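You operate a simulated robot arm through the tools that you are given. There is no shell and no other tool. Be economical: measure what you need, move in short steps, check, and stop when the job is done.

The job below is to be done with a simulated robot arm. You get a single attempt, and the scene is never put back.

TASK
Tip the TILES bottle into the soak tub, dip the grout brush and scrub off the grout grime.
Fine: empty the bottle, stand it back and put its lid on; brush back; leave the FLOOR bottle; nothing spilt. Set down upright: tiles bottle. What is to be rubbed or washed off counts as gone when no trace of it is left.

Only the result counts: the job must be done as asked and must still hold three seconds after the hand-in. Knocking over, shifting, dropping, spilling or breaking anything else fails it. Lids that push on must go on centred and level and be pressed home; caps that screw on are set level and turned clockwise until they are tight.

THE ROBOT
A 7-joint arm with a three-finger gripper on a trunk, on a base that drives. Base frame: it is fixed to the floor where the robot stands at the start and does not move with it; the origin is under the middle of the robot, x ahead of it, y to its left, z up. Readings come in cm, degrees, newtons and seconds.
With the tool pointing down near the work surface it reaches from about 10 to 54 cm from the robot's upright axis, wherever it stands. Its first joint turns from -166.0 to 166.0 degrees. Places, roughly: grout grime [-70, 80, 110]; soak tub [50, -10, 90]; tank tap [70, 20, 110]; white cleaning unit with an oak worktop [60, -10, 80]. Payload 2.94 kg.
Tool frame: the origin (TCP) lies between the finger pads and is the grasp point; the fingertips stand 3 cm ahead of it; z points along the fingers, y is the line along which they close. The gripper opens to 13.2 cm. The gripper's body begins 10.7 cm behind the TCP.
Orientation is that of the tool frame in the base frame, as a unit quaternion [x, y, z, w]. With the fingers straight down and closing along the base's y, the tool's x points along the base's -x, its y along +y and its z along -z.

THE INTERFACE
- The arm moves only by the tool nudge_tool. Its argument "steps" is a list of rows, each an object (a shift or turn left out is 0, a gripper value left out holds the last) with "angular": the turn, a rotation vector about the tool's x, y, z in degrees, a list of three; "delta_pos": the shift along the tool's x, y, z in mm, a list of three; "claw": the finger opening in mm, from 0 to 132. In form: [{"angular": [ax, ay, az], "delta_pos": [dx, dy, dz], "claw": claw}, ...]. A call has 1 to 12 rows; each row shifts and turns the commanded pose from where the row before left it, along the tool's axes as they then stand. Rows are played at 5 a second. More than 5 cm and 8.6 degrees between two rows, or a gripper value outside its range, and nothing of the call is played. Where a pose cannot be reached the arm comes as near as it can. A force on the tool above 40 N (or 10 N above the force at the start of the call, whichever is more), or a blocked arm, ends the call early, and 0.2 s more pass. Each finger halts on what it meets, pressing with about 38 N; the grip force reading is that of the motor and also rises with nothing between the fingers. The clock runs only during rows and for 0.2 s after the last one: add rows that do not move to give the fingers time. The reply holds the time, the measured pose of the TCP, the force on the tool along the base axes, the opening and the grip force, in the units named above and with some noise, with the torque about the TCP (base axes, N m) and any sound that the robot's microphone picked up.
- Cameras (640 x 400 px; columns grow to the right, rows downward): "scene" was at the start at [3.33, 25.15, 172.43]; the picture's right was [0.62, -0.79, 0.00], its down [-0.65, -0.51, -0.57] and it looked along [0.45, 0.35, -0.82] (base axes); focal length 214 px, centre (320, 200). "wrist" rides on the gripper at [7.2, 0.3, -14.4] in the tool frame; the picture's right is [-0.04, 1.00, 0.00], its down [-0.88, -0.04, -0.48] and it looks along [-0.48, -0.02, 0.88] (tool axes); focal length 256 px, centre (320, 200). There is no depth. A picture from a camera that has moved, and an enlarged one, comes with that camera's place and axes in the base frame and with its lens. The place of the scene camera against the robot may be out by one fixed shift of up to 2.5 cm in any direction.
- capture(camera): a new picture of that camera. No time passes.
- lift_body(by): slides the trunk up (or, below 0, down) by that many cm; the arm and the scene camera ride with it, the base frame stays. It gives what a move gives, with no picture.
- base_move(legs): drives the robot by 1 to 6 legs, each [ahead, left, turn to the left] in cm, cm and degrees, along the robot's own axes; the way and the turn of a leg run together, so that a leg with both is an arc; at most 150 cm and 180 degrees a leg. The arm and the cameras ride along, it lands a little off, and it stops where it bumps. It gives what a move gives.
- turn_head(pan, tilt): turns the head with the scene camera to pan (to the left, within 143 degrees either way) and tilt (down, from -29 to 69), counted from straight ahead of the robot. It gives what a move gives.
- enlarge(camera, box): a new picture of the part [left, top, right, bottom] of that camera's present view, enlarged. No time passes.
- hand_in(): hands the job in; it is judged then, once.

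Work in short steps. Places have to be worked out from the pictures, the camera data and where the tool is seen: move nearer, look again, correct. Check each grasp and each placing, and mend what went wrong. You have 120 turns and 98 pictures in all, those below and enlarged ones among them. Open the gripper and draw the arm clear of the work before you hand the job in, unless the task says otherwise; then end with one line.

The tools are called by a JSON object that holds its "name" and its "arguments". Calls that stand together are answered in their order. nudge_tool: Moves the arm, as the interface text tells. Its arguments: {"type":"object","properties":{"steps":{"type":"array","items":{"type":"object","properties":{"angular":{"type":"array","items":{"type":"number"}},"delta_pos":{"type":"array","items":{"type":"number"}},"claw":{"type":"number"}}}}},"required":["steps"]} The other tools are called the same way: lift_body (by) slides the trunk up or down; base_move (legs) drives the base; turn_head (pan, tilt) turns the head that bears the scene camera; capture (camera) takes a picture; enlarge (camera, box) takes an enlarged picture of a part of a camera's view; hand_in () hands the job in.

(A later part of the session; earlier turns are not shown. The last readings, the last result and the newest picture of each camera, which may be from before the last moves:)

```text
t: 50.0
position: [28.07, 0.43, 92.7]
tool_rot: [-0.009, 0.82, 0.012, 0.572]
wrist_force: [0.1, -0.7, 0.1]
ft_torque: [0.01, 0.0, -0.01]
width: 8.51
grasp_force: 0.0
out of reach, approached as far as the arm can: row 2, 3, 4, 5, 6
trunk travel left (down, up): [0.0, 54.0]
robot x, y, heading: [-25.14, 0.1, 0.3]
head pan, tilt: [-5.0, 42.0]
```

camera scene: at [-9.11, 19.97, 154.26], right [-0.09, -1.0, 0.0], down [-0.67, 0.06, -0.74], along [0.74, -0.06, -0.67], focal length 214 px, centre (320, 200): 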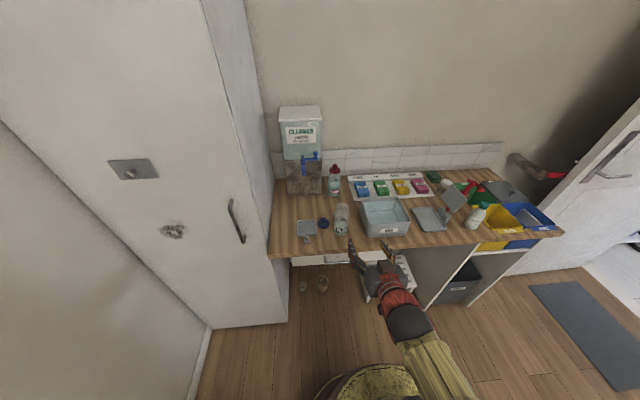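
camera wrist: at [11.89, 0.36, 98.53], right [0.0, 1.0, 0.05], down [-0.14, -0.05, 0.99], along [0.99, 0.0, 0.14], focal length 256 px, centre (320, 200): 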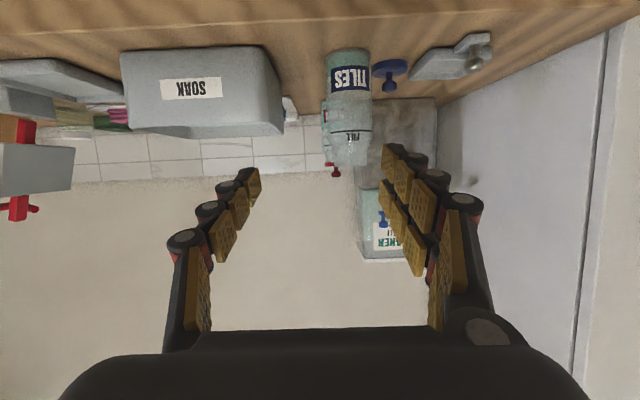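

The wrist is too folded close to the robot; it needs the hand farther out. I back off another 17 cm and then stretch the arm, still ahead of the worktop edge.

{"name": "base_move", "arguments": {"legs": [[-17, 0, 0]]}}

{"name": "nudge_tool", "arguments": {"steps": [{"delta_pos": [-16, 0, 45]}, {"delta_pos": [-16, 0, 45]}, {"delta_pos": [-16, 0, 45]}, {"delta_pos": [0, 0, 0]}]}}

{"name": "capture", "arguments": {"camera": "wrist"}}

```text
t: 51.4
position: [10.78, 0.44, 92.71]
tool_rot: [-0.009, 0.821, 0.012, 0.571]
wrist_force: [-0.7, -0.2, 0.0]
ft_torque: [-0.04, -0.01, -0.02]
width: 8.5
grasp_force: 0.1
trunk travel left (down, up): [0.0, 54.0]
robot x, y, heading: [-42.44, -0.1, -0.1]
head pan, tilt: [-5.0, 42.0]
```

```text
t: 52.4
position: [25.25, -0.09, 92.62]
tool_rot: [-0.012, 0.821, 0.016, 0.57]
wrist_force: [-0.3, 0.7, -0.6]
ft_torque: [-0.03, 0.01, 0.0]
width: 8.51
grasp_force: 0.1
out of reach, approached as far as the arm can: row 2
trunk travel left (down, up): [0.0, 54.0]
robot x, y, heading: [-42.24, 0.1, -0.3]
head pan, tilt: [-5.0, 42.0]
```

```text
59 pictures are left
camera wrist: at [9.13, -0.16, 90.88], right [-0.02, 1.0, 0.05], down [-0.14, -0.05, 0.99], along [0.99, 0.01, 0.14], focal length 256 px, centre (320, 200)
```

wrist: 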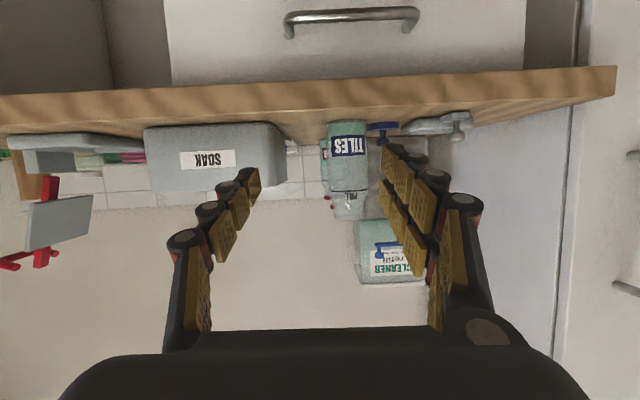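

Now it is reachable. I level the small yaw error, shift to y≈4.9 and a bit forward.

{"name": "nudge_tool", "arguments": {"steps": [{"angular": [2.3, 0, 0.1]}, {"delta_pos": [-4, 17, 20]}, {"delta_pos": [-4, 17, 20]}, {"delta_pos": [-4, 16, 20]}, {}]}}

{"name": "capture", "arguments": {"camera": "wrist"}}

```text
t: 53.6
position: [30.92, 0.84, 91.51]
tool_rot: [-0.016, 0.822, 0.021, 0.569]
wrist_force: [0.3, -0.2, -0.7]
ft_torque: [-0.01, -0.02, 0.04]
width: 8.49
grasp_force: 0.1
out of reach, approached as far as the arm can: row 1, 2, 3, 4
trunk travel left (down, up): [0.0, 54.0]
robot x, y, heading: [-42.69, -0.17, -0.1]
head pan, tilt: [-5.0, 42.0]
```

```text
58 pictures are left
camera wrist: at [14.88, 0.46, 89.89], right [-0.03, 1.0, 0.06], down [-0.13, -0.06, 0.99], along [0.99, 0.02, 0.13], focal length 256 px, centre (320, 200)
```

wrist: 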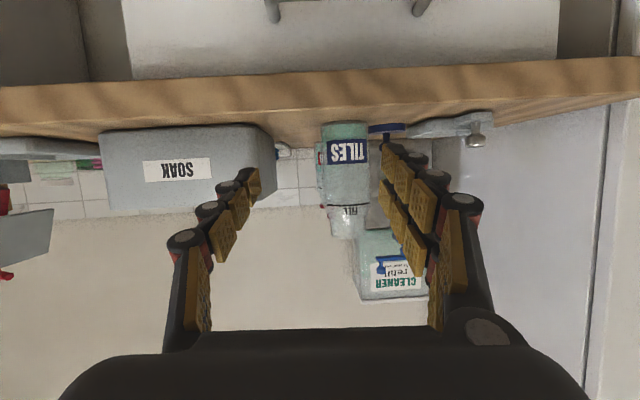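

Forward and height work; sideways is at a joint limit, so I drive the base left 4.1 cm instead.

{"name": "base_move", "arguments": {"legs": [[0, 4.1, 0]]}}

{"name": "capture", "arguments": {"camera": "wrist"}}

```text
t: 54.5
position: [30.98, 4.97, 91.73]
tool_rot: [-0.015, 0.822, 0.02, 0.569]
wrist_force: [1.2, -0.1, -0.4]
ft_torque: [0.02, -0.03, 0.05]
width: 8.48
grasp_force: 0.0
trunk travel left (down, up): [0.0, 54.0]
robot x, y, heading: [-42.2, 3.96, 0.0]
head pan, tilt: [-5.0, 42.0]
```

```text
57 pictures are left
camera wrist: at [14.85, 4.6, 89.9], right [-0.03, 1.0, 0.06], down [-0.13, -0.06, 0.99], along [0.99, 0.02, 0.13], focal length 256 px, centre (320, 200)
```

wrist: 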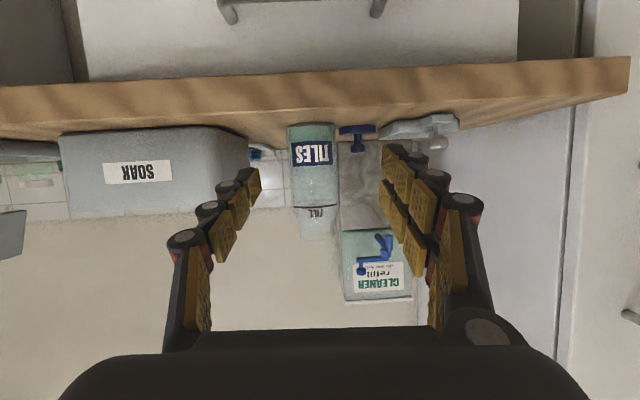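

The bottle is centred between the fingers at y≈4.9. I advance straight ahead in two stages.

{"name": "nudge_tool", "arguments": {"steps": [{"delta_pos": [-15, -2, 40]}, {"delta_pos": [-15, -2, 40]}, {}]}}

{"name": "capture", "arguments": {"camera": "wrist"}}

```text
t: 55.3
position: [39.46, 5.08, 91.56]
tool_rot: [-0.015, 0.822, 0.02, 0.568]
wrist_force: [-0.5, -0.1, -0.4]
ft_torque: [-0.01, -0.05, 0.04]
width: 8.51
grasp_force: 0.0
trunk travel left (down, up): [0.0, 54.0]
robot x, y, heading: [-42.46, 4.33, -0.1]
head pan, tilt: [-5.0, 42.0]
```

```text
56 pictures are left
camera wrist: at [23.4, 4.64, 89.79], right [-0.03, 1.0, 0.06], down [-0.13, -0.06, 0.99], along [0.99, 0.02, 0.13], focal length 256 px, centre (320, 200)
```

wrist: 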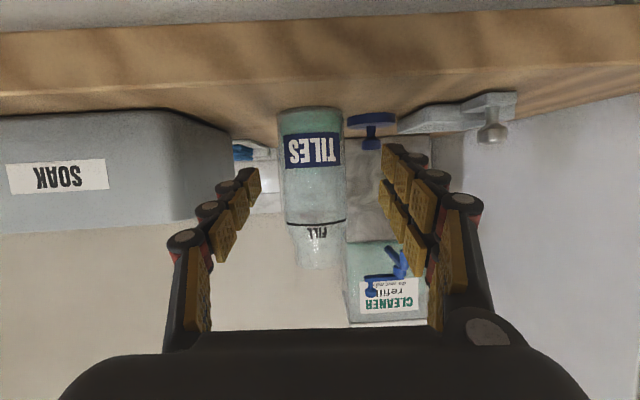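

{"name": "nudge_tool", "arguments": {"steps": [{"delta_pos": [-10, -2, 27]}, {"delta_pos": [-10, -3, 27]}, {"delta_pos": [-10, -3, 27]}, {}]}}

{"name": "capture", "arguments": {"camera": "wrist"}}

{"name": "enlarge", "arguments": {"camera": "scene", "box": [270, 150, 430, 270]}}

```text
t: 56.3
position: [47.99, 4.59, 91.62]
tool_rot: [-0.015, 0.823, 0.021, 0.568]
wrist_force: [0.5, -0.1, -0.5]
ft_torque: [0.01, -0.05, -0.02]
width: 8.49
grasp_force: 0.1
trunk travel left (down, up): [0.0, 54.0]
robot x, y, heading: [-41.91, 4.1, 0.1]
head pan, tilt: [-5.0, 42.0]
```

```text
55 pictures are left
camera wrist: at [32.06, 4.22, 89.81], right [-0.03, 1.0, 0.06], down [-0.13, -0.06, 0.99], along [0.99, 0.02, 0.13], focal length 256 px, centre (320, 200)
```

wrist: 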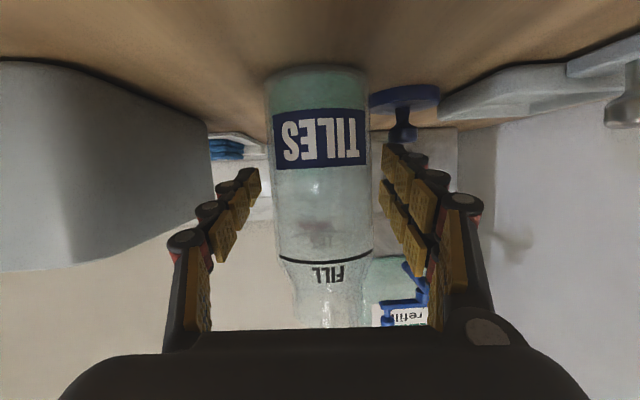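

```text
3.33 times, centred on (350, 210) of scene
camera zoom: at [-36.15, 24.08, 149.26], right [-0.09, -1.0, 0.0], down [-0.67, 0.06, -0.74], along [0.74, -0.06, -0.67], focal length 715 px, centre (220, 167)
```

zoom: 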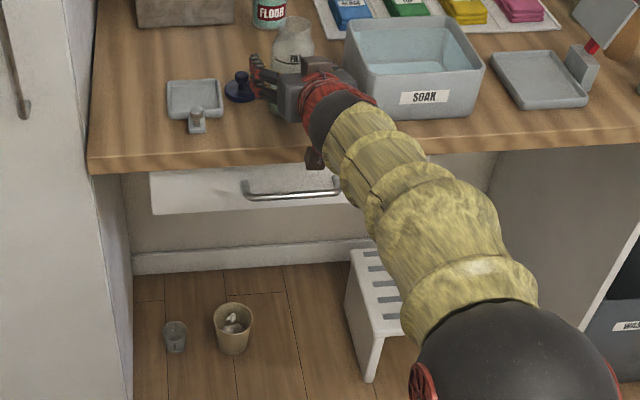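

The bottle is centred between the pads. Closing on it.

{"name": "nudge_tool", "arguments": {"steps": [{"claw": 50}, {}, {}, {}, {}]}}

{"name": "capture", "arguments": {"camera": "wrist"}}

```text
t: 57.5
position: [47.92, 4.63, 91.66]
tool_rot: [-0.015, 0.822, 0.02, 0.569]
wrist_force: [-0.3, 1.2, 1.1]
ft_torque: [-0.04, -0.02, -0.01]
width: 6.0
grasp_force: 38.2
trunk travel left (down, up): [0.0, 54.0]
robot x, y, heading: [-42.49, 4.36, -0.1]
head pan, tilt: [-5.0, 42.0]
```

```text
53 pictures are left
camera wrist: at [32.03, 4.24, 89.85], right [-0.03, 1.0, 0.06], down [-0.13, -0.06, 0.99], along [0.99, 0.02, 0.14], focal length 256 px, centre (320, 200)
```

wrist: 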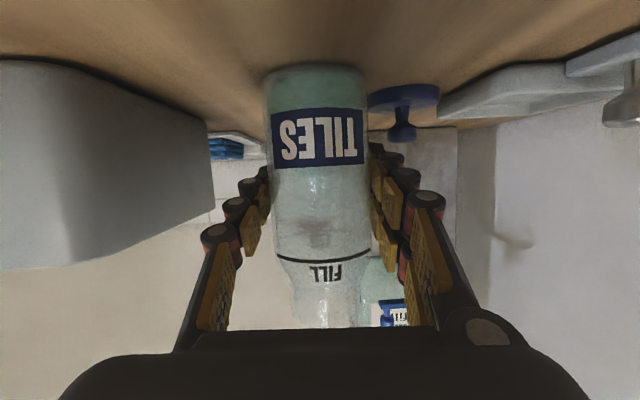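

Firm grip (6.0 cm) at (47.95, 4.63, 91.65), the pose to return to. I lift straight up with the trunk.

{"name": "lift_body", "arguments": {"by": 14}}

{"name": "capture", "arguments": {"camera": "wrist"}}

```text
t: 59.2
position: [48.12, 4.62, 105.52]
tool_rot: [-0.015, 0.822, 0.021, 0.569]
wrist_force: [-0.4, -0.4, -3.4]
ft_torque: [0.0, 0.03, 0.02]
width: 6.02
grasp_force: 37.7
trunk travel left (down, up): [-14.0, 40.0]
robot x, y, heading: [-41.92, 4.31, 0.0]
head pan, tilt: [-5.0, 42.0]
```

```text
52 pictures are left
camera wrist: at [32.05, 4.22, 103.72], right [-0.03, 1.0, 0.06], down [-0.13, -0.06, 0.99], along [0.99, 0.02, 0.13], focal length 256 px, centre (320, 200)
```

wrist: 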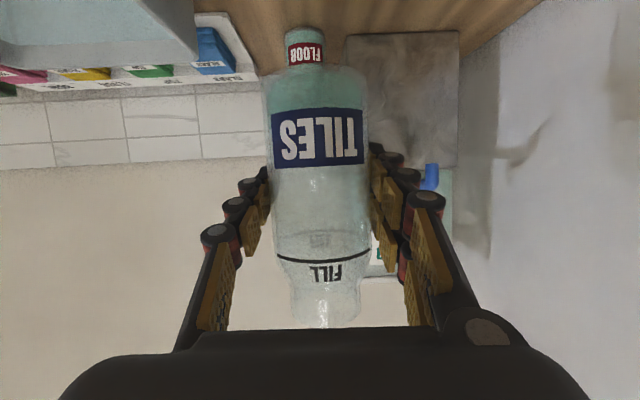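

The bottle is lifted (about 3.4 N). I drive 5 cm ahead and 10.8 cm right so that the mouth, when rolled, ends over the tub's middle.

{"name": "base_move", "arguments": {"legs": [[0, -10.8, 0], [5, 0, 0]]}}

{"name": "capture", "arguments": {"camera": "wrist"}}

{"name": "capture", "arguments": {"camera": "scene"}}

```text
t: 60.9
position: [53.16, -6.15, 105.38]
tool_rot: [-0.014, 0.822, 0.019, 0.569]
wrist_force: [-0.9, 0.1, -3.9]
ft_torque: [-0.02, 0.02, -0.02]
width: 6.01
grasp_force: 37.5
trunk travel left (down, up): [-14.0, 40.0]
robot x, y, heading: [-37.15, -6.87, 0.1]
head pan, tilt: [-5.0, 42.0]
```

```text
51 pictures are left
camera wrist: at [37.08, -6.62, 103.73], right [-0.03, 1.0, 0.06], down [-0.13, -0.06, 0.99], along [0.99, 0.02, 0.13], focal length 256 px, centre (320, 200)
```

wrist: 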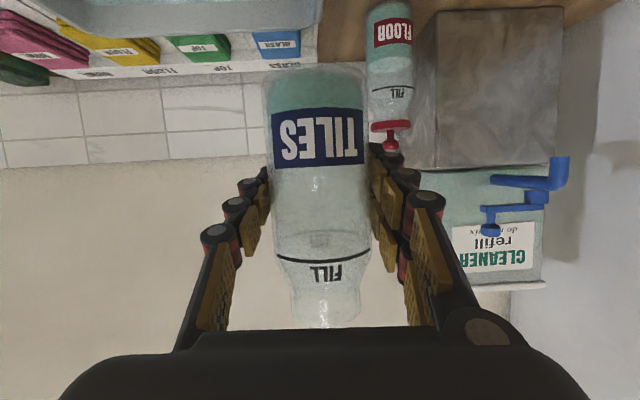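

```text
50 pictures are left
camera scene: at [-31.07, 13.26, 163.25], right [-0.09, -1.0, 0.0], down [-0.67, 0.06, -0.74], along [0.74, -0.06, -0.67], focal length 214 px, centre (320, 200)
```

scene: 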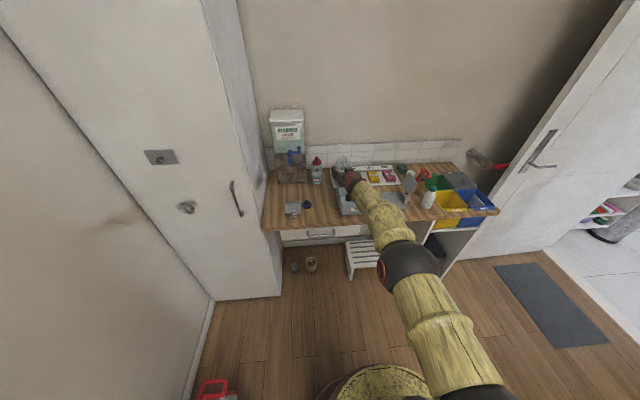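

The bottle hangs over the tub's left part. I roll it (positive about tool z) to ~65°, then look.

{"name": "nudge_tool", "arguments": {"steps": [{"angular": [0, 0, 8]}, {"angular": [0, 0, 8]}, {"angular": [0, 0, 8]}, {"angular": [0, 0, 8]}, {"angular": [0, 0, 8]}, {"angular": [0, 0, 8]}, {"angular": [0, 0, 8]}, {}]}}

{"name": "enlarge", "arguments": {"camera": "scene", "box": [260, 140, 420, 240]}}

{"name": "capture", "arguments": {"camera": "wrist"}}

```text
t: 62.7
position: [53.18, -6.24, 105.46]
tool_rot: [0.374, 0.733, 0.284, 0.493]
wrist_force: [-0.2, 0.0, -3.9]
ft_torque: [0.03, -0.02, -0.01]
width: 6.01
grasp_force: 37.9
trunk travel left (down, up): [-14.0, 40.0]
robot x, y, heading: [-37.28, -6.82, 0.1]
head pan, tilt: [-5.0, 42.0]
```

```text
4.00 times, centred on (340, 190) of scene
camera zoom: at [-31.09, 13.27, 163.26], right [-0.09, -1.0, 0.0], down [-0.67, 0.06, -0.74], along [0.74, -0.06, -0.67], focal length 858 px, centre (240, 240)
```

zoom: 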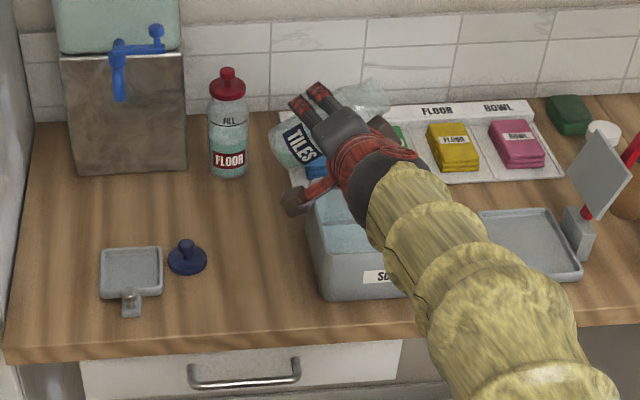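

```text
48 pictures are left
camera wrist: at [38.03, -0.78, 107.05], right [0.28, 0.52, 0.81], down [-0.25, -0.77, 0.59], along [0.93, -0.36, -0.09], focal length 256 px, centre (320, 200)
```

wrist: 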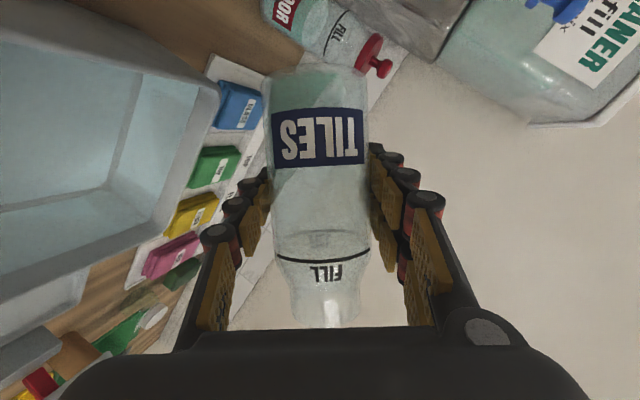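

Mouth is over the tub interior (tub x≈43–56, mouth ≈(51,-12)). I keep rolling slowly.

{"name": "nudge_tool", "arguments": {"steps": [{"angular": [0, 0, 6]}, {"angular": [0, 0, 6]}, {"angular": [0, 0, 6]}, {"angular": [0, 0, 6]}, {}, {"angular": [0, 0, 6]}, {}, {"angular": [0, 0, 6]}, {}, {}]}}

{"name": "enlarge", "arguments": {"camera": "scene", "box": [260, 140, 420, 240]}}

{"name": "capture", "arguments": {"camera": "wrist"}}

```text
t: 64.9
position: [52.96, -6.21, 105.56]
tool_rot: [0.582, 0.581, 0.422, 0.381]
wrist_force: [0.2, -0.4, -2.7]
ft_torque: [-0.03, 0.03, 0.0]
width: 6.02
grasp_force: 37.6
trunk travel left (down, up): [-14.0, 40.0]
robot x, y, heading: [-37.03, -6.83, -0.3]
head pan, tilt: [-5.0, 42.0]
```

```text
4.00 times, centred on (340, 190) of scene
camera zoom: at [-31.09, 13.27, 163.26], right [-0.09, -1.0, 0.0], down [-0.67, 0.06, -0.74], along [0.74, -0.06, -0.67], focal length 858 px, centre (240, 240)
```

zoom: 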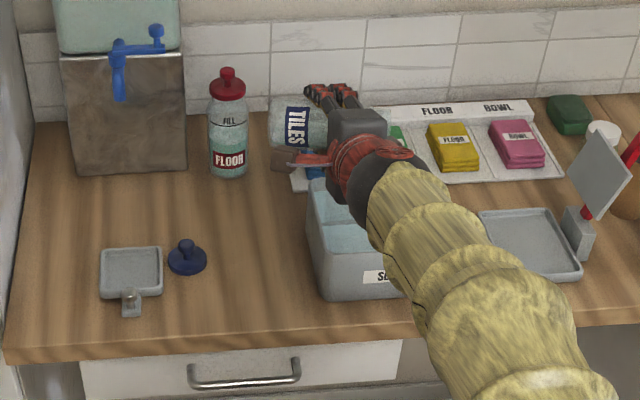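

```text
46 pictures are left
camera wrist: at [39.48, 0.3, 111.14], right [0.36, -0.08, 0.93], down [-0.43, -0.9, 0.09], along [0.83, -0.43, -0.35], focal length 256 px, centre (320, 200)
```

wrist: 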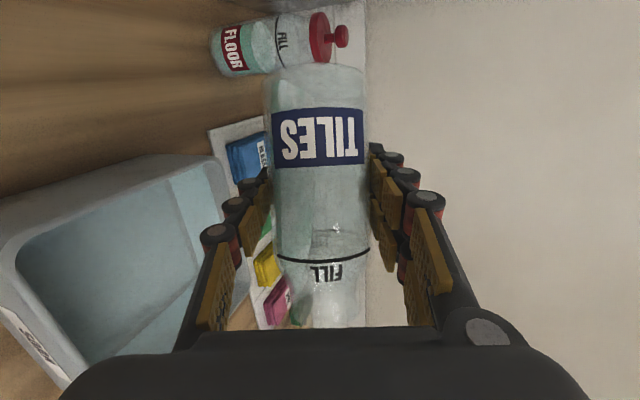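

The weight fell from 3.9 to 2.7 N, so it is pouring. I keep rolling to about 145°.

{"name": "nudge_tool", "arguments": {"steps": [{"angular": [0, 0, 6]}, {}, {"angular": [0, 0, 6]}, {}, {"angular": [0, 0, 6]}, {}, {"angular": [0, 0, 6]}, {"angular": [0, 0, 6]}, {"angular": [0, 0, 6]}, {}, {}]}}

{"name": "nudge_tool", "arguments": {"steps": [{"angular": [0, 0, 6]}, {"angular": [0, 0, 6]}, {}, {}, {}, {}, {}, {}, {}]}}

{"name": "enlarge", "arguments": {"camera": "scene", "box": [260, 140, 420, 240]}}

{"name": "capture", "arguments": {"camera": "wrist"}}

```text
t: 67.3
position: [53.22, -6.16, 105.52]
tool_rot: [0.733, 0.373, 0.52, 0.231]
wrist_force: [0.0, -0.5, -1.8]
ft_torque: [-0.01, -0.03, 0.03]
width: 5.99
grasp_force: 37.8
trunk travel left (down, up): [-14.0, 40.0]
robot x, y, heading: [-37.2, -6.43, 0.0]
head pan, tilt: [-5.0, 42.0]
```

```text
t: 69.3
position: [53.04, -6.28, 105.61]
tool_rot: [0.768, 0.295, 0.541, 0.176]
wrist_force: [0.1, -0.7, -2.7]
ft_torque: [-0.04, 0.01, 0.03]
width: 5.99
grasp_force: 38.9
trunk travel left (down, up): [-14.0, 40.0]
robot x, y, heading: [-37.04, -6.52, -0.1]
head pan, tilt: [-5.0, 42.0]
```

```text
4.00 times, centred on (340, 190) of scene
camera zoom: at [-31.1, 13.27, 163.26], right [-0.09, -1.0, 0.0], down [-0.67, 0.06, -0.74], along [0.74, -0.06, -0.67], focal length 858 px, centre (240, 240)
```

zoom: 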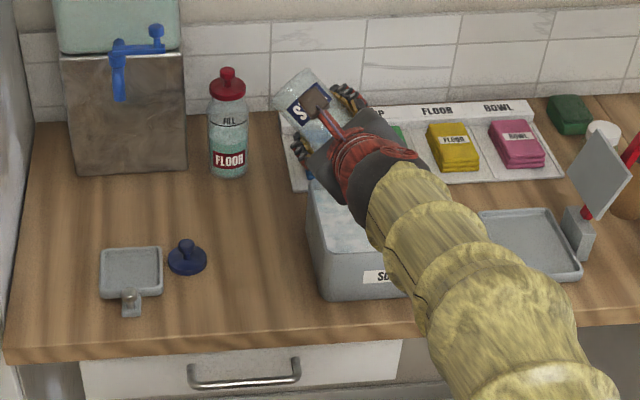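

```text
44 pictures are left
camera wrist: at [41.46, -2.53, 115.93], right [0.25, -0.79, 0.56], down [-0.67, -0.56, -0.49], along [0.7, -0.25, -0.67], focal length 256 px, centre (320, 200)
```

wrist: 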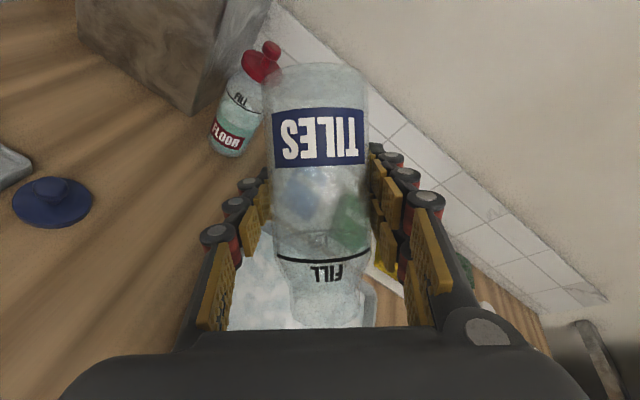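

The tub is foamy now and the bottle looks almost clear. I tilt a bit more for the last drops and look closely.

{"name": "nudge_tool", "arguments": {"steps": [{"angular": [0, 0, 7]}, {"angular": [0, 0, 7]}, {"angular": [0, 0, 7]}, {}, {}, {}, {}, {}, {}, {}, {}]}}

{"name": "enlarge", "arguments": {"camera": "wrist", "box": [200, 50, 440, 330]}}

```text
t: 71.7
position: [53.1, -6.14, 105.42]
tool_rot: [0.809, 0.15, 0.563, 0.075]
wrist_force: [-0.7, 0.1, -2.5]
ft_torque: [-0.03, 0.01, 0.01]
width: 5.99
grasp_force: 38.0
trunk travel left (down, up): [-14.0, 40.0]
robot x, y, heading: [-37.18, -6.5, -0.2]
head pan, tilt: [-5.0, 42.0]
```

```text
1.43 times, centred on (320, 190) of wrist
camera zoom: at [42.01, -4.85, 116.99], right [0.15, -0.96, 0.25], down [-0.73, -0.27, -0.62], along [0.67, -0.09, -0.74], focal length 366 px, centre (320, 214)
```

zoom: 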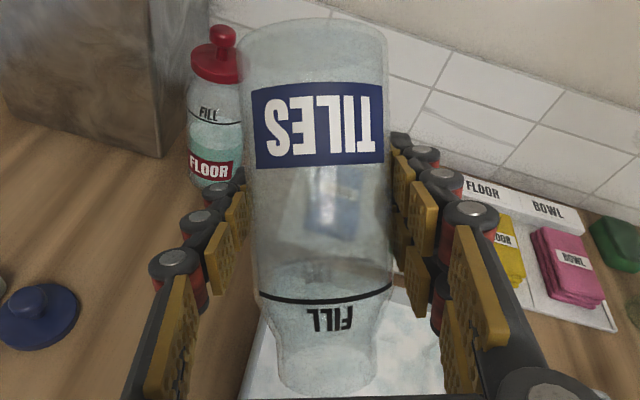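

The bottle is empty. I roll back the full 161°.

{"name": "nudge_tool", "arguments": {"steps": [{"angular": [0, 0, -8]}, {"angular": [0, 0, -8]}, {"angular": [0, 0, -8]}, {"angular": [0, 0, -8]}, {"angular": [0, 0, -8]}, {"angular": [0, 0, -8]}, {"angular": [0, 0, -8]}, {"angular": [0, 0, -8]}, {"angular": [0, 0, -8]}, {"angular": [0, 0, -8]}]}}

{"name": "nudge_tool", "arguments": {"steps": [{"angular": [0, 0, -8.1]}, {"angular": [0, 0, -8.1]}, {"angular": [0, 0, -8.1]}, {"angular": [0, 0, -8.1]}, {"angular": [0, 0, -8.1]}, {"angular": [0, 0, -8.1]}, {"angular": [0, 0, -8.1]}, {"angular": [0, 0, -8.1]}, {"angular": [0, 0, -8.1]}, {"angular": [0, 0, -8.1]}, {}]}}

{"name": "base_move", "arguments": {"legs": [[-5, 0, 0], [0, 10.8, 0]]}}

```text
t: 73.9
position: [53.08, -6.15, 105.46]
tool_rot: [0.523, 0.635, 0.383, 0.419]
wrist_force: [-0.4, 0.2, -2.3]
ft_torque: [-0.02, 0.02, -0.03]
width: 5.97
grasp_force: 37.9
trunk travel left (down, up): [-14.0, 40.0]
robot x, y, heading: [-37.4, -6.7, -0.0]
head pan, tilt: [-5.0, 42.0]
```

```text
t: 76.3
position: [53.1, -6.19, 105.34]
tool_rot: [-0.016, 0.823, 0.02, 0.568]
wrist_force: [-0.9, -0.8, -3.8]
ft_torque: [-0.01, 0.0, -0.02]
width: 5.99
grasp_force: 37.7
trunk travel left (down, up): [-14.0, 40.0]
robot x, y, heading: [-37.37, -6.81, 0.3]
head pan, tilt: [-5.0, 42.0]
```

```text
t: 78.0
position: [48.0, 4.62, 105.48]
tool_rot: [-0.015, 0.823, 0.02, 0.568]
wrist_force: [0.0, -0.1, -2.5]
ft_torque: [0.04, -0.03, -0.02]
width: 5.98
grasp_force: 38.4
trunk travel left (down, up): [-14.0, 40.0]
robot x, y, heading: [-42.32, 3.76, -0.1]
head pan, tilt: [-5.0, 42.0]
```

The position matches the pick-up pose to a millimetre. Lowering the trunk back by 13.9 cm.

{"name": "lift_body", "arguments": {"by": -13.9}}

{"name": "capture", "arguments": {"camera": "wrist"}}

```text
t: 79.7
position: [48.12, 4.64, 91.62]
tool_rot: [-0.016, 0.822, 0.021, 0.569]
wrist_force: [1.3, -0.8, -1.2]
ft_torque: [-0.06, -0.08, 0.01]
width: 6.02
grasp_force: 38.0
trunk travel left (down, up): [-0.1, 53.9]
robot x, y, heading: [-42.34, 4.02, -0.1]
head pan, tilt: [-5.0, 42.0]
```

```text
42 pictures are left
camera wrist: at [32.04, 4.29, 89.92], right [-0.03, 1.0, 0.06], down [-0.13, -0.06, 0.99], along [0.99, 0.02, 0.13], focal length 256 px, centre (320, 200)
```

wrist: 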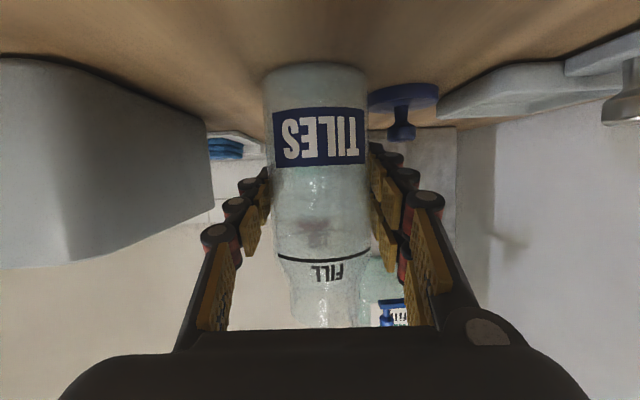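

It is standing where it was. I open and retreat backwards along the approach path.

{"name": "nudge_tool", "arguments": {"steps": [{"claw": 85}, {}, {}, {"delta_pos": [10, 2.5, -27]}, {"delta_pos": [10, 2.5, -27]}, {"delta_pos": [10, 3, -27]}, {"delta_pos": [15, 2, -40]}, {"delta_pos": [15, 2, -40]}, {}]}}

{"name": "capture", "arguments": {"camera": "wrist"}}

```text
t: 81.7
position: [30.85, 5.22, 91.73]
tool_rot: [-0.016, 0.822, 0.019, 0.568]
wrist_force: [0.0, -0.3, 1.4]
ft_torque: [-0.01, 0.01, 0.02]
width: 8.53
grasp_force: 0.1
trunk travel left (down, up): [-0.1, 53.9]
robot x, y, heading: [-42.14, 3.85, -0.0]
head pan, tilt: [-5.0, 42.0]
```

```text
41 pictures are left
camera wrist: at [14.83, 4.7, 89.93], right [-0.03, 1.0, 0.05], down [-0.13, -0.06, 0.99], along [0.99, 0.03, 0.13], focal length 256 px, centre (320, 200)
```

wrist: 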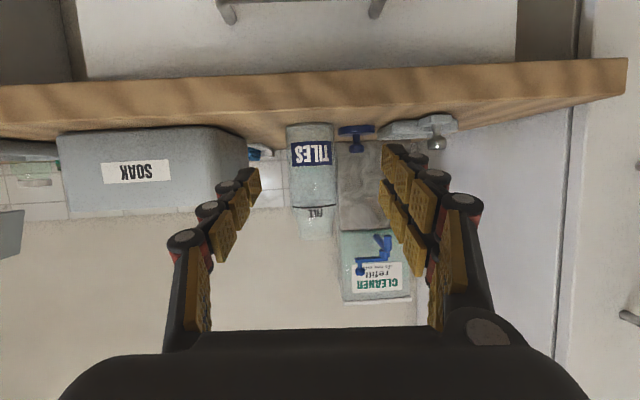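

The bottle stands empty and upright. I raise the trunk, pull the hand in, and pitch it to point down for the lid.

{"name": "lift_body", "arguments": {"by": 25}}

{"name": "nudge_tool", "arguments": {"steps": [{"delta_pos": [14, 0, -37]}, {"delta_pos": [14, 0, -37]}, {"delta_pos": [14, 0, -37]}, {"delta_pos": [14, 0, -37]}, {"delta_pos": [14, 0, -37]}, {"angular": [0, 8, 0]}, {"angular": [0, 8, 0]}, {"angular": [0, 8, 0]}, {"angular": [0, 8, 0]}, {"angular": [0, 8, 0]}, {"angular": [0, 8, 0]}, {}]}}

{"name": "nudge_tool", "arguments": {"steps": [{"angular": [0, 8, 0]}, {"angular": [0, 8, 0]}, {"angular": [0, 5.4, 0]}, {}]}}

```text
t: 84.2
position: [30.92, 5.22, 116.66]
tool_rot: [-0.017, 0.822, 0.021, 0.569]
wrist_force: [0.3, 0.2, -0.1]
ft_torque: [0.03, -0.02, -0.03]
width: 8.51
grasp_force: 0.2
trunk travel left (down, up): [-25.1, 28.9]
robot x, y, heading: [-42.27, 4.12, 0.2]
head pan, tilt: [-5.0, 42.0]
```

```text
t: 86.8
position: [11.55, 5.5, 117.58]
tool_rot: [-0.033, 0.962, 0.035, 0.268]
wrist_force: [0.2, 0.8, -0.5]
ft_torque: [-0.04, 0.1, -0.01]
width: 8.48
grasp_force: 0.0
out of reach, approached as far as the arm can: row 9, 10
trunk travel left (down, up): [-25.1, 28.9]
robot x, y, heading: [-42.45, 4.29, 0.3]
head pan, tilt: [-5.0, 42.0]
```

```text
t: 87.8
position: [11.52, 5.5, 117.75]
tool_rot: [-0.039, 0.995, 0.028, 0.086]
wrist_force: [-0.3, 0.3, 0.0]
ft_torque: [0.0, 0.02, -0.01]
width: 8.52
grasp_force: 0.1
trunk travel left (down, up): [-25.1, 28.9]
robot x, y, heading: [-42.27, 4.39, -0.1]
head pan, tilt: [-5.0, 42.0]
```

{"name": "nudge_tool", "arguments": {"steps": [{"angular": [1.6, 5, 2.2]}, {"angular": [1.6, 4.9, 2.3]}, {}, {"angular": [0, 0, 8.2]}, {"angular": [0, 0, 8.2]}, {"angular": [0, 0, 8.2]}, {"angular": [0, 0, 8.2]}, {"angular": [0, 0, 8.2]}, {}]}}

{"name": "nudge_tool", "arguments": {"steps": [{"angular": [0, 0, 8.2]}, {"angular": [0, 0, 8.2]}, {"angular": [0, 0, 8.2]}, {"angular": [0, 0, 8.2]}, {"angular": [0, 0, 8.2]}, {"angular": [0, 0, 8]}, {}]}}

{"name": "base_move", "arguments": {"legs": [[38, 0, 0]]}}

{"name": "capture", "arguments": {"camera": "wrist"}}

```text
t: 89.8
position: [11.53, 5.43, 117.65]
tool_rot: [0.351, 0.936, 0.0, -0.001]
wrist_force: [0.6, -0.3, 0.1]
ft_torque: [-0.02, 0.0, -0.01]
width: 8.49
grasp_force: 0.1
trunk travel left (down, up): [-25.1, 28.9]
robot x, y, heading: [-42.43, 4.12, 0.0]
head pan, tilt: [-5.0, 42.0]
```

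```text
t: 91.4
position: [11.43, 5.43, 117.63]
tool_rot: [0.708, 0.706, 0.0, -0.001]
wrist_force: [-0.2, -0.1, -0.4]
ft_torque: [0.02, 0.0, 0.0]
width: 8.5
grasp_force: 0.1
trunk travel left (down, up): [-25.1, 28.9]
robot x, y, heading: [-42.44, 4.4, 0.0]
head pan, tilt: [-5.0, 42.0]
```

```text
t: 93.8
position: [49.6, 5.73, 117.56]
tool_rot: [0.706, 0.708, 0.0, 0.0]
wrist_force: [0.2, 0.0, -0.3]
ft_torque: [-0.01, 0.0, -0.02]
width: 8.51
grasp_force: 0.0
trunk travel left (down, up): [-25.1, 28.9]
robot x, y, heading: [-4.09, 4.42, 0.1]
head pan, tilt: [-5.0, 42.0]
```

```text
40 pictures are left
camera wrist: at [49.79, 12.85, 131.95], right [1.0, -0.04, 0.0], down [-0.04, -0.88, 0.48], along [-0.02, -0.48, -0.88], focal length 256 px, centre (320, 200)
```

wrist: 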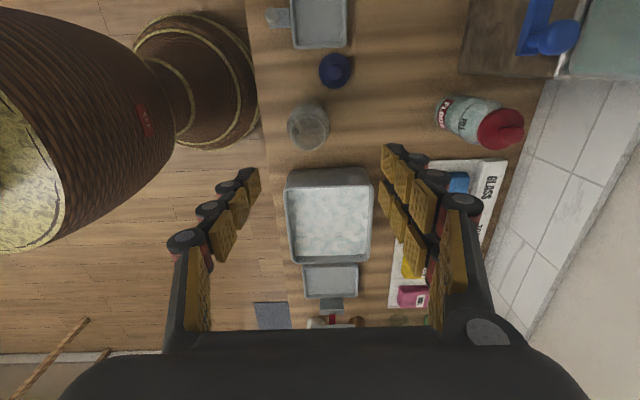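

Tool is down again. I move over the lid's known spot (51.84, 11.25) and lower with the trunk.

{"name": "nudge_tool", "arguments": {"steps": [{"delta_pos": [28, 11, 0]}, {"delta_pos": [27, 11, 0]}, {}]}}

{"name": "lift_body", "arguments": {"by": -20}}

{"name": "capture", "arguments": {"camera": "wrist"}}

```text
t: 94.6
position: [51.69, 11.14, 117.66]
tool_rot: [0.708, 0.707, 0.0, 0.0]
wrist_force: [-0.4, 0.4, 0.1]
ft_torque: [0.02, -0.02, 0.03]
width: 8.5
grasp_force: 0.0
trunk travel left (down, up): [-25.1, 28.9]
robot x, y, heading: [-4.1, 4.05, 0.2]
head pan, tilt: [-5.0, 42.0]
```

```text
t: 96.8
position: [51.71, 11.06, 97.76]
tool_rot: [0.706, 0.708, 0.0, 0.0]
wrist_force: [-0.2, -0.1, 0.1]
ft_torque: [0.02, 0.0, 0.0]
width: 8.48
grasp_force: 0.0
trunk travel left (down, up): [-5.1, 48.9]
robot x, y, heading: [-4.3, 4.09, 0.2]
head pan, tilt: [-5.0, 42.0]
```

```text
39 pictures are left
camera wrist: at [51.91, 18.33, 112.01], right [1.0, -0.04, 0.0], down [-0.04, -0.88, 0.48], along [-0.02, -0.48, -0.88], focal length 256 px, centre (320, 200)
```

wrist: 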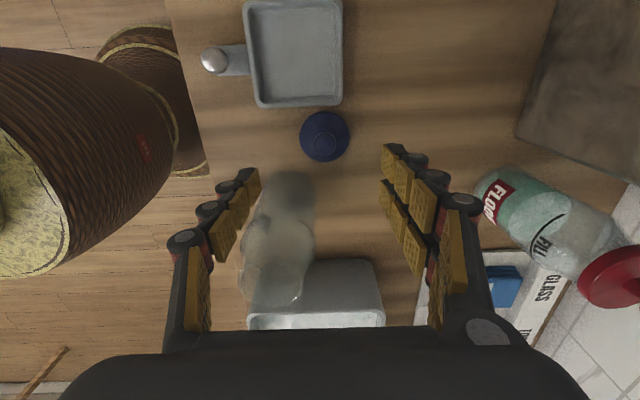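

Lid is centred at about (52.0, 11.35). I descend to TCP 88.2 and close.

{"name": "nudge_tool", "arguments": {"steps": [{"delta_pos": [2, 2, 40]}, {"delta_pos": [0, 0, 35]}, {"delta_pos": [0, 0, 15]}, {"delta_pos": [0, 0, 5]}, {}, {"claw": 30}, {}, {}, {}, {}]}}

{"name": "capture", "arguments": {"camera": "wrist"}}

```text
t: 99.0
position: [51.89, 11.21, 88.31]
tool_rot: [0.707, 0.707, 0.0, 0.0]
wrist_force: [-0.1, 0.2, 1.0]
ft_torque: [-0.05, -0.06, 0.01]
width: 5.07
grasp_force: 37.9
trunk travel left (down, up): [-5.1, 48.9]
robot x, y, heading: [-4.13, 4.28, 0.0]
head pan, tilt: [-5.0, 42.0]
```

```text
38 pictures are left
camera wrist: at [52.12, 18.52, 102.49], right [1.0, -0.04, 0.0], down [-0.04, -0.88, 0.48], along [-0.02, -0.48, -0.88], focal length 256 px, centre (320, 200)
```

wrist: 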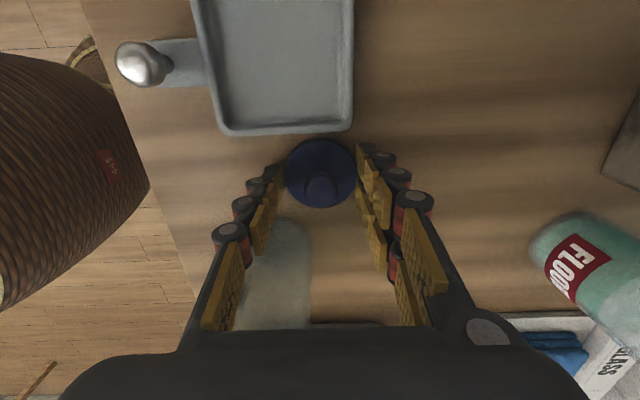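

Lid gripped (5.07 cm) with the same seat in the fingers as before. I lift and bring it above the bottle.

{"name": "nudge_tool", "arguments": {"steps": [{"delta_pos": [0, 0, -45]}, {"delta_pos": [0, 0, -45]}, {"delta_pos": [0, 0, -45]}, {"delta_pos": [0, 0, -45]}, {"delta_pos": [-33, -19, 0]}, {"delta_pos": [-33, -19, 0]}, {}]}}

{"name": "capture", "arguments": {"camera": "wrist"}}

{"name": "capture", "arguments": {"camera": "scene"}}

```text
t: 100.6
position: [48.0, 4.64, 106.09]
tool_rot: [0.706, 0.708, 0.0, 0.0]
wrist_force: [-0.1, -0.5, 0.3]
ft_torque: [0.06, -0.04, 0.02]
width: 5.04
grasp_force: 38.3
trunk travel left (down, up): [-5.1, 48.9]
robot x, y, heading: [-4.2, 4.2, 0.0]
head pan, tilt: [-5.0, 42.0]
```

```text
37 pictures are left
camera wrist: at [48.29, 11.87, 120.42], right [1.0, -0.04, 0.0], down [-0.04, -0.88, 0.48], along [-0.02, -0.48, -0.88], focal length 256 px, centre (320, 200)
```

wrist: 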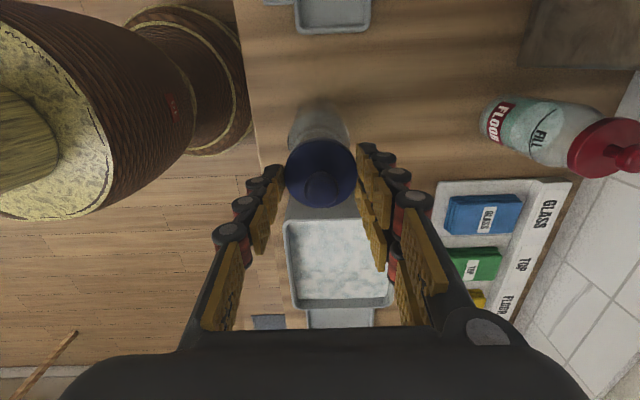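

```text
36 pictures are left
camera scene: at [1.75, 24.13, 154.37], right [-0.08, -1.0, 0.0], down [-0.67, 0.06, -0.74], along [0.74, -0.06, -0.67], focal length 214 px, centre (320, 200)
```

scene: 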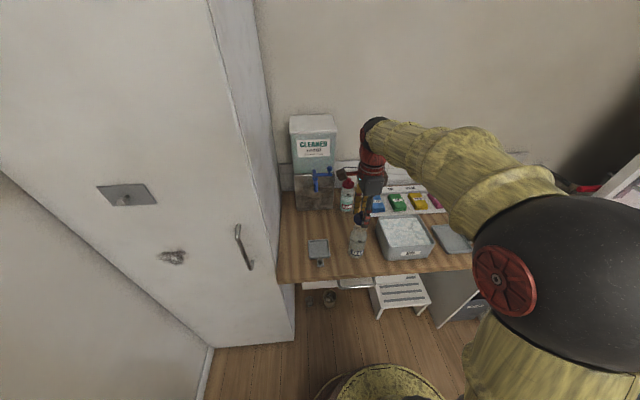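

{"name": "enlarge", "arguments": {"camera": "scene", "box": [330, 190, 390, 260]}}

{"name": "enlarge", "arguments": {"camera": "wrist", "box": [250, 80, 390, 220]}}

```text
5.71 times, centred on (360, 225) of scene
camera zoom: at [1.75, 24.13, 154.37], right [-0.08, -1.0, 0.0], down [-0.67, 0.06, -0.74], along [0.74, -0.06, -0.67], focal length 1226 px, centre (91, 57)
```

zoom: 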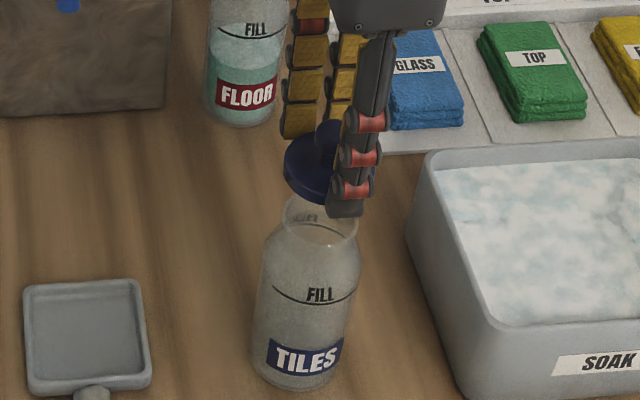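

```text
2.86 times, centred on (320, 150) of wrist
camera zoom: at [48.29, 11.87, 120.42], right [1.0, -0.04, 0.0], down [-0.04, -0.88, 0.48], along [-0.02, -0.48, -0.88], focal length 731 px, centre (320, 343)
```

zoom: 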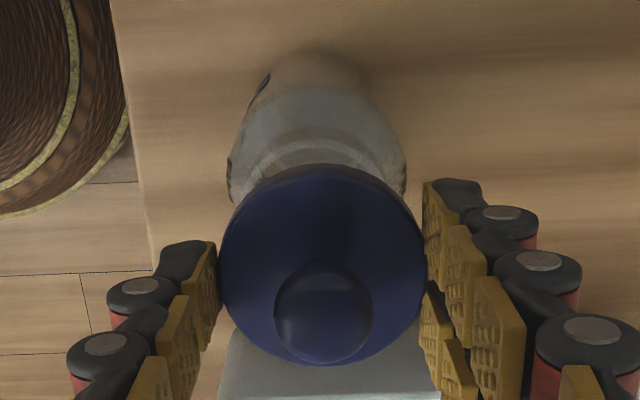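

The lid's axis agrees with the bottle's to ~1–2 mm; I nudge x by −1.5 mm and lower gently to first contact.

{"name": "nudge_tool", "arguments": {"steps": [{"delta_pos": [0, -1.5, 20]}, {"delta_pos": [0, 0, 8]}, {"delta_pos": [0, 0, 4]}, {}, {}]}}

{"name": "enlarge", "arguments": {"camera": "scene", "box": [330, 190, 390, 260]}}

```text
t: 101.8
position: [47.89, 4.68, 102.96]
tool_rot: [0.706, 0.708, 0.0, 0.0]
wrist_force: [0.6, 0.0, -0.4]
ft_torque: [-0.02, -0.01, 0.02]
width: 5.08
grasp_force: 37.9
trunk travel left (down, up): [-5.1, 48.9]
robot x, y, heading: [-4.26, 4.14, 0.2]
head pan, tilt: [-5.0, 42.0]
```

```text
5.71 times, centred on (360, 225) of scene
camera zoom: at [1.78, 24.17, 154.36], right [-0.08, -1.0, 0.0], down [-0.67, 0.06, -0.74], along [0.74, -0.06, -0.67], focal length 1226 px, centre (91, 57)
```

zoom: 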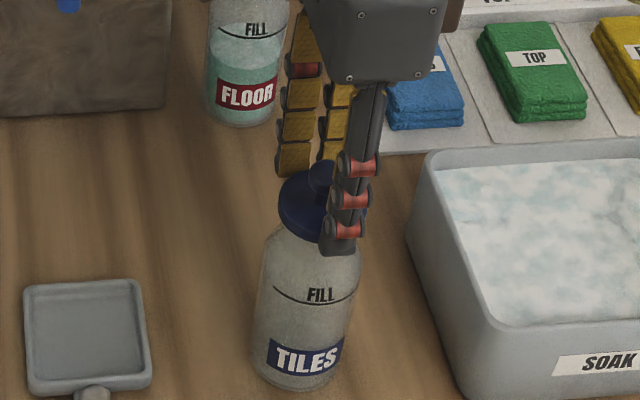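

Alignment looks right. I press down in 2 mm steps, watching for force and the snap.

{"name": "nudge_tool", "arguments": {"steps": [{"delta_pos": [0, 0, 3]}, {"delta_pos": [0, 0, 3]}, {"delta_pos": [0, 0, 2]}, {"delta_pos": [0, 0, 2]}, {}]}}

```text
t: 103.0
position: [47.92, 4.57, 101.96]
tool_rot: [0.707, 0.707, 0.001, 0.0]
wrist_force: [0.6, -0.8, -0.7]
ft_torque: [0.01, 0.01, -0.02]
width: 5.05
grasp_force: 38.1
trunk travel left (down, up): [-5.1, 48.9]
robot x, y, heading: [-4.48, 4.5, -0.1]
head pan, tilt: [-5.0, 42.0]
```

{"name": "nudge_tool", "arguments": {"steps": [{"delta_pos": [0, 0, 2]}, {"delta_pos": [0, 0, 2]}, {"delta_pos": [0, 0, 2]}, {"delta_pos": [0, 0, 2]}, {}]}}

```text
t: 104.1
position: [47.96, 4.83, 101.83]
tool_rot: [0.707, 0.707, 0.005, 0.004]
wrist_force: [-4.2, 0.7, 12.5]
ft_torque: [0.02, 0.31, -0.01]
width: 5.08
grasp_force: 37.7
trunk travel left (down, up): [-5.1, 48.9]
robot x, y, heading: [-4.28, 4.12, 0.1]
head pan, tilt: [-5.0, 42.0]
stopped in row 5: the force on the tool passed its limit at 42 N (the readings are from after the stop); the commanded pose is now the measured one
```

Force hit 42 N at z≈101.8, near the original seated height, but no snap. I look closely.

{"name": "enlarge", "arguments": {"camera": "scene", "box": [335, 210, 385, 260]}}

{"name": "nudge_tool", "arguments": {"steps": [{"delta_pos": [0, 0, 3]}, {"delta_pos": [0, 0, 3]}, {"delta_pos": [0, 0, 3]}, {}]}}

```text
8.00 times, centred on (360, 235) of scene
camera zoom: at [1.62, 24.17, 154.35], right [-0.08, -1.0, 0.0], down [-0.67, 0.06, -0.74], along [0.74, -0.06, -0.67], focal length 1716 px, centre (0, -80)
```

zoom: 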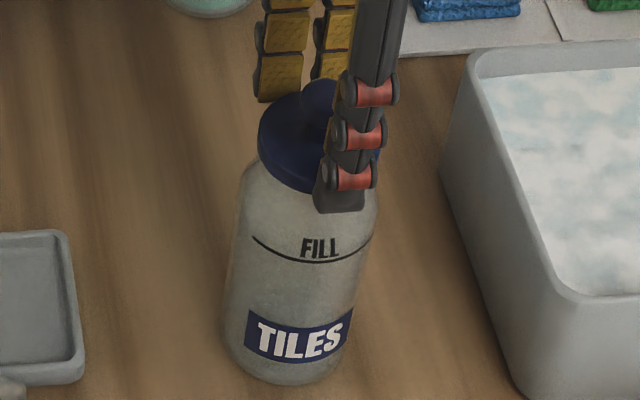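

```text
t: 104.7
position: [48.25, 4.72, 101.73]
tool_rot: [0.706, 0.708, 0.008, 0.007]
wrist_force: [-6.0, 0.3, 14.5]
ft_torque: [0.04, 0.37, 0.05]
width: 5.04
grasp_force: 38.2
trunk travel left (down, up): [-5.1, 48.9]
robot x, y, heading: [-4.27, 4.15, 0.3]
head pan, tilt: [-5.0, 42.0]
stopped in row 2: the force on the tool passed its limit at 43 N (the readings are from after the stop); the commanded pose is now the measured one
```

The lid sits on the neck and looks level. I unload, release, rise and inspect; then press it home from above with closed fingers.

{"name": "nudge_tool", "arguments": {"steps": [{"delta_pos": [0, 0, -2]}, {"claw": 75}, {}, {}, {"delta_pos": [0, 0, -40]}, {"delta_pos": [0, 0, -40]}, {}]}}

{"name": "enlarge", "arguments": {"camera": "scene", "box": [335, 205, 385, 260]}}

{"name": "enlarge", "arguments": {"camera": "wrist", "box": [240, 60, 400, 200]}}

```text
t: 106.3
position: [48.0, 4.55, 109.8]
tool_rot: [0.707, 0.708, 0.005, 0.005]
wrist_force: [-0.3, -0.2, -0.4]
ft_torque: [-0.01, -0.04, -0.02]
width: 7.5
grasp_force: 0.1
trunk travel left (down, up): [-5.1, 48.9]
robot x, y, heading: [-4.5, 4.39, 0.2]
head pan, tilt: [-5.0, 42.0]
heard: snap
```

```text
7.27 times, centred on (360, 232) of scene
camera zoom: at [1.74, 24.17, 154.36], right [-0.08, -1.0, 0.0], down [-0.67, 0.06, -0.74], along [0.74, -0.06, -0.67], focal length 1560 px, centre (29, -36)
```

zoom: 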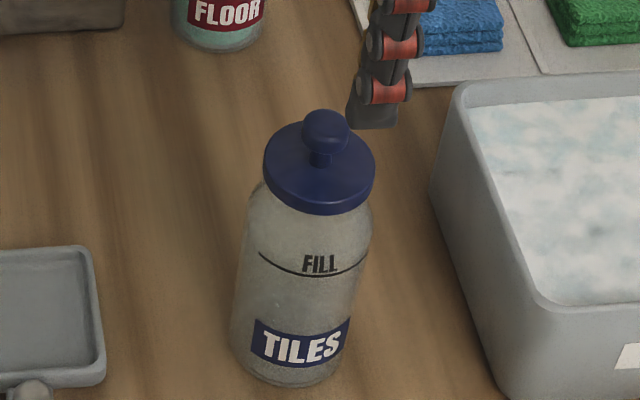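

```text
2.86 times, centred on (320, 130) of wrist
camera zoom: at [48.04, 11.86, 124.1], right [1.0, -0.04, 0.02], down [-0.04, -0.88, 0.47], along [-0.01, -0.47, -0.88], focal length 731 px, centre (320, 400)
```

zoom: 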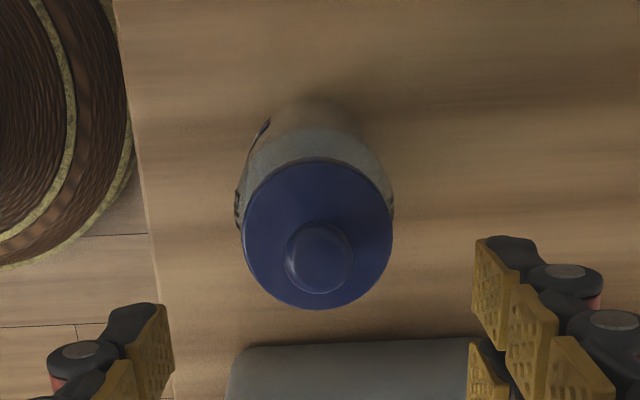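

The snap on release means the lid has clicked home; it is level and centred. Now the brush: I raise the trunk, drive back 40 cm, and look left at the shelf.

{"name": "lift_body", "arguments": {"by": 20}}

{"name": "base_move", "arguments": {"legs": [[-45, 0, 0]]}}

{"name": "turn_head", "arguments": {"pan": 100, "tilt": 45}}

{"name": "capture", "arguments": {"camera": "scene"}}

```text
t: 108.4
position: [48.08, 4.77, 129.68]
tool_rot: [0.707, 0.708, 0.006, 0.006]
wrist_force: [-0.6, 0.1, -0.2]
ft_torque: [0.0, -0.02, 0.02]
width: 7.5
grasp_force: 0.1
trunk travel left (down, up): [-25.1, 28.9]
robot x, y, heading: [-4.36, 4.35, 0.5]
head pan, tilt: [-5.0, 42.0]
```

```text
t: 111.2
position: [2.73, 4.58, 129.89]
tool_rot: [0.706, 0.708, 0.007, 0.006]
wrist_force: [-0.4, 0.1, 0.6]
ft_torque: [0.04, -0.02, -0.03]
width: 7.49
grasp_force: 0.0
trunk travel left (down, up): [-25.1, 28.9]
robot x, y, heading: [-49.92, 4.13, -0.0]
head pan, tilt: [-5.0, 42.0]
```

```text
t: 113.0
position: [2.64, 4.47, 129.77]
tool_rot: [0.707, 0.708, 0.006, 0.005]
wrist_force: [-0.2, -0.1, -1.1]
ft_torque: [0.0, 0.01, -0.01]
width: 7.48
grasp_force: 0.0
trunk travel left (down, up): [-25.1, 28.9]
robot x, y, heading: [-49.56, 3.98, 0.2]
head pan, tilt: [100.0, 45.0]
```

```text
29 pictures are left
camera scene: at [-53.27, 32.75, 173.93], right [0.98, 0.18, 0.0], down [0.12, -0.7, -0.71], along [-0.12, 0.7, -0.71], focal length 214 px, centre (320, 200)
```

scene: 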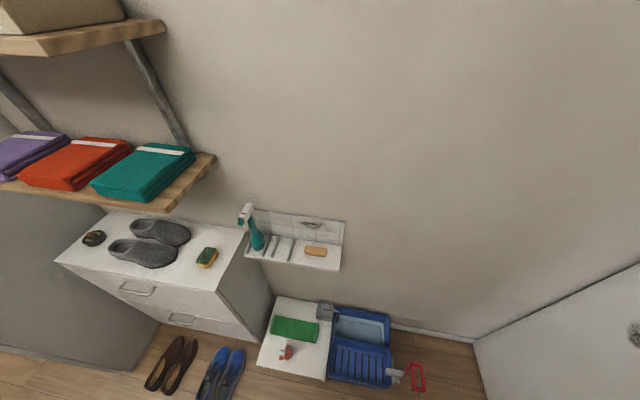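

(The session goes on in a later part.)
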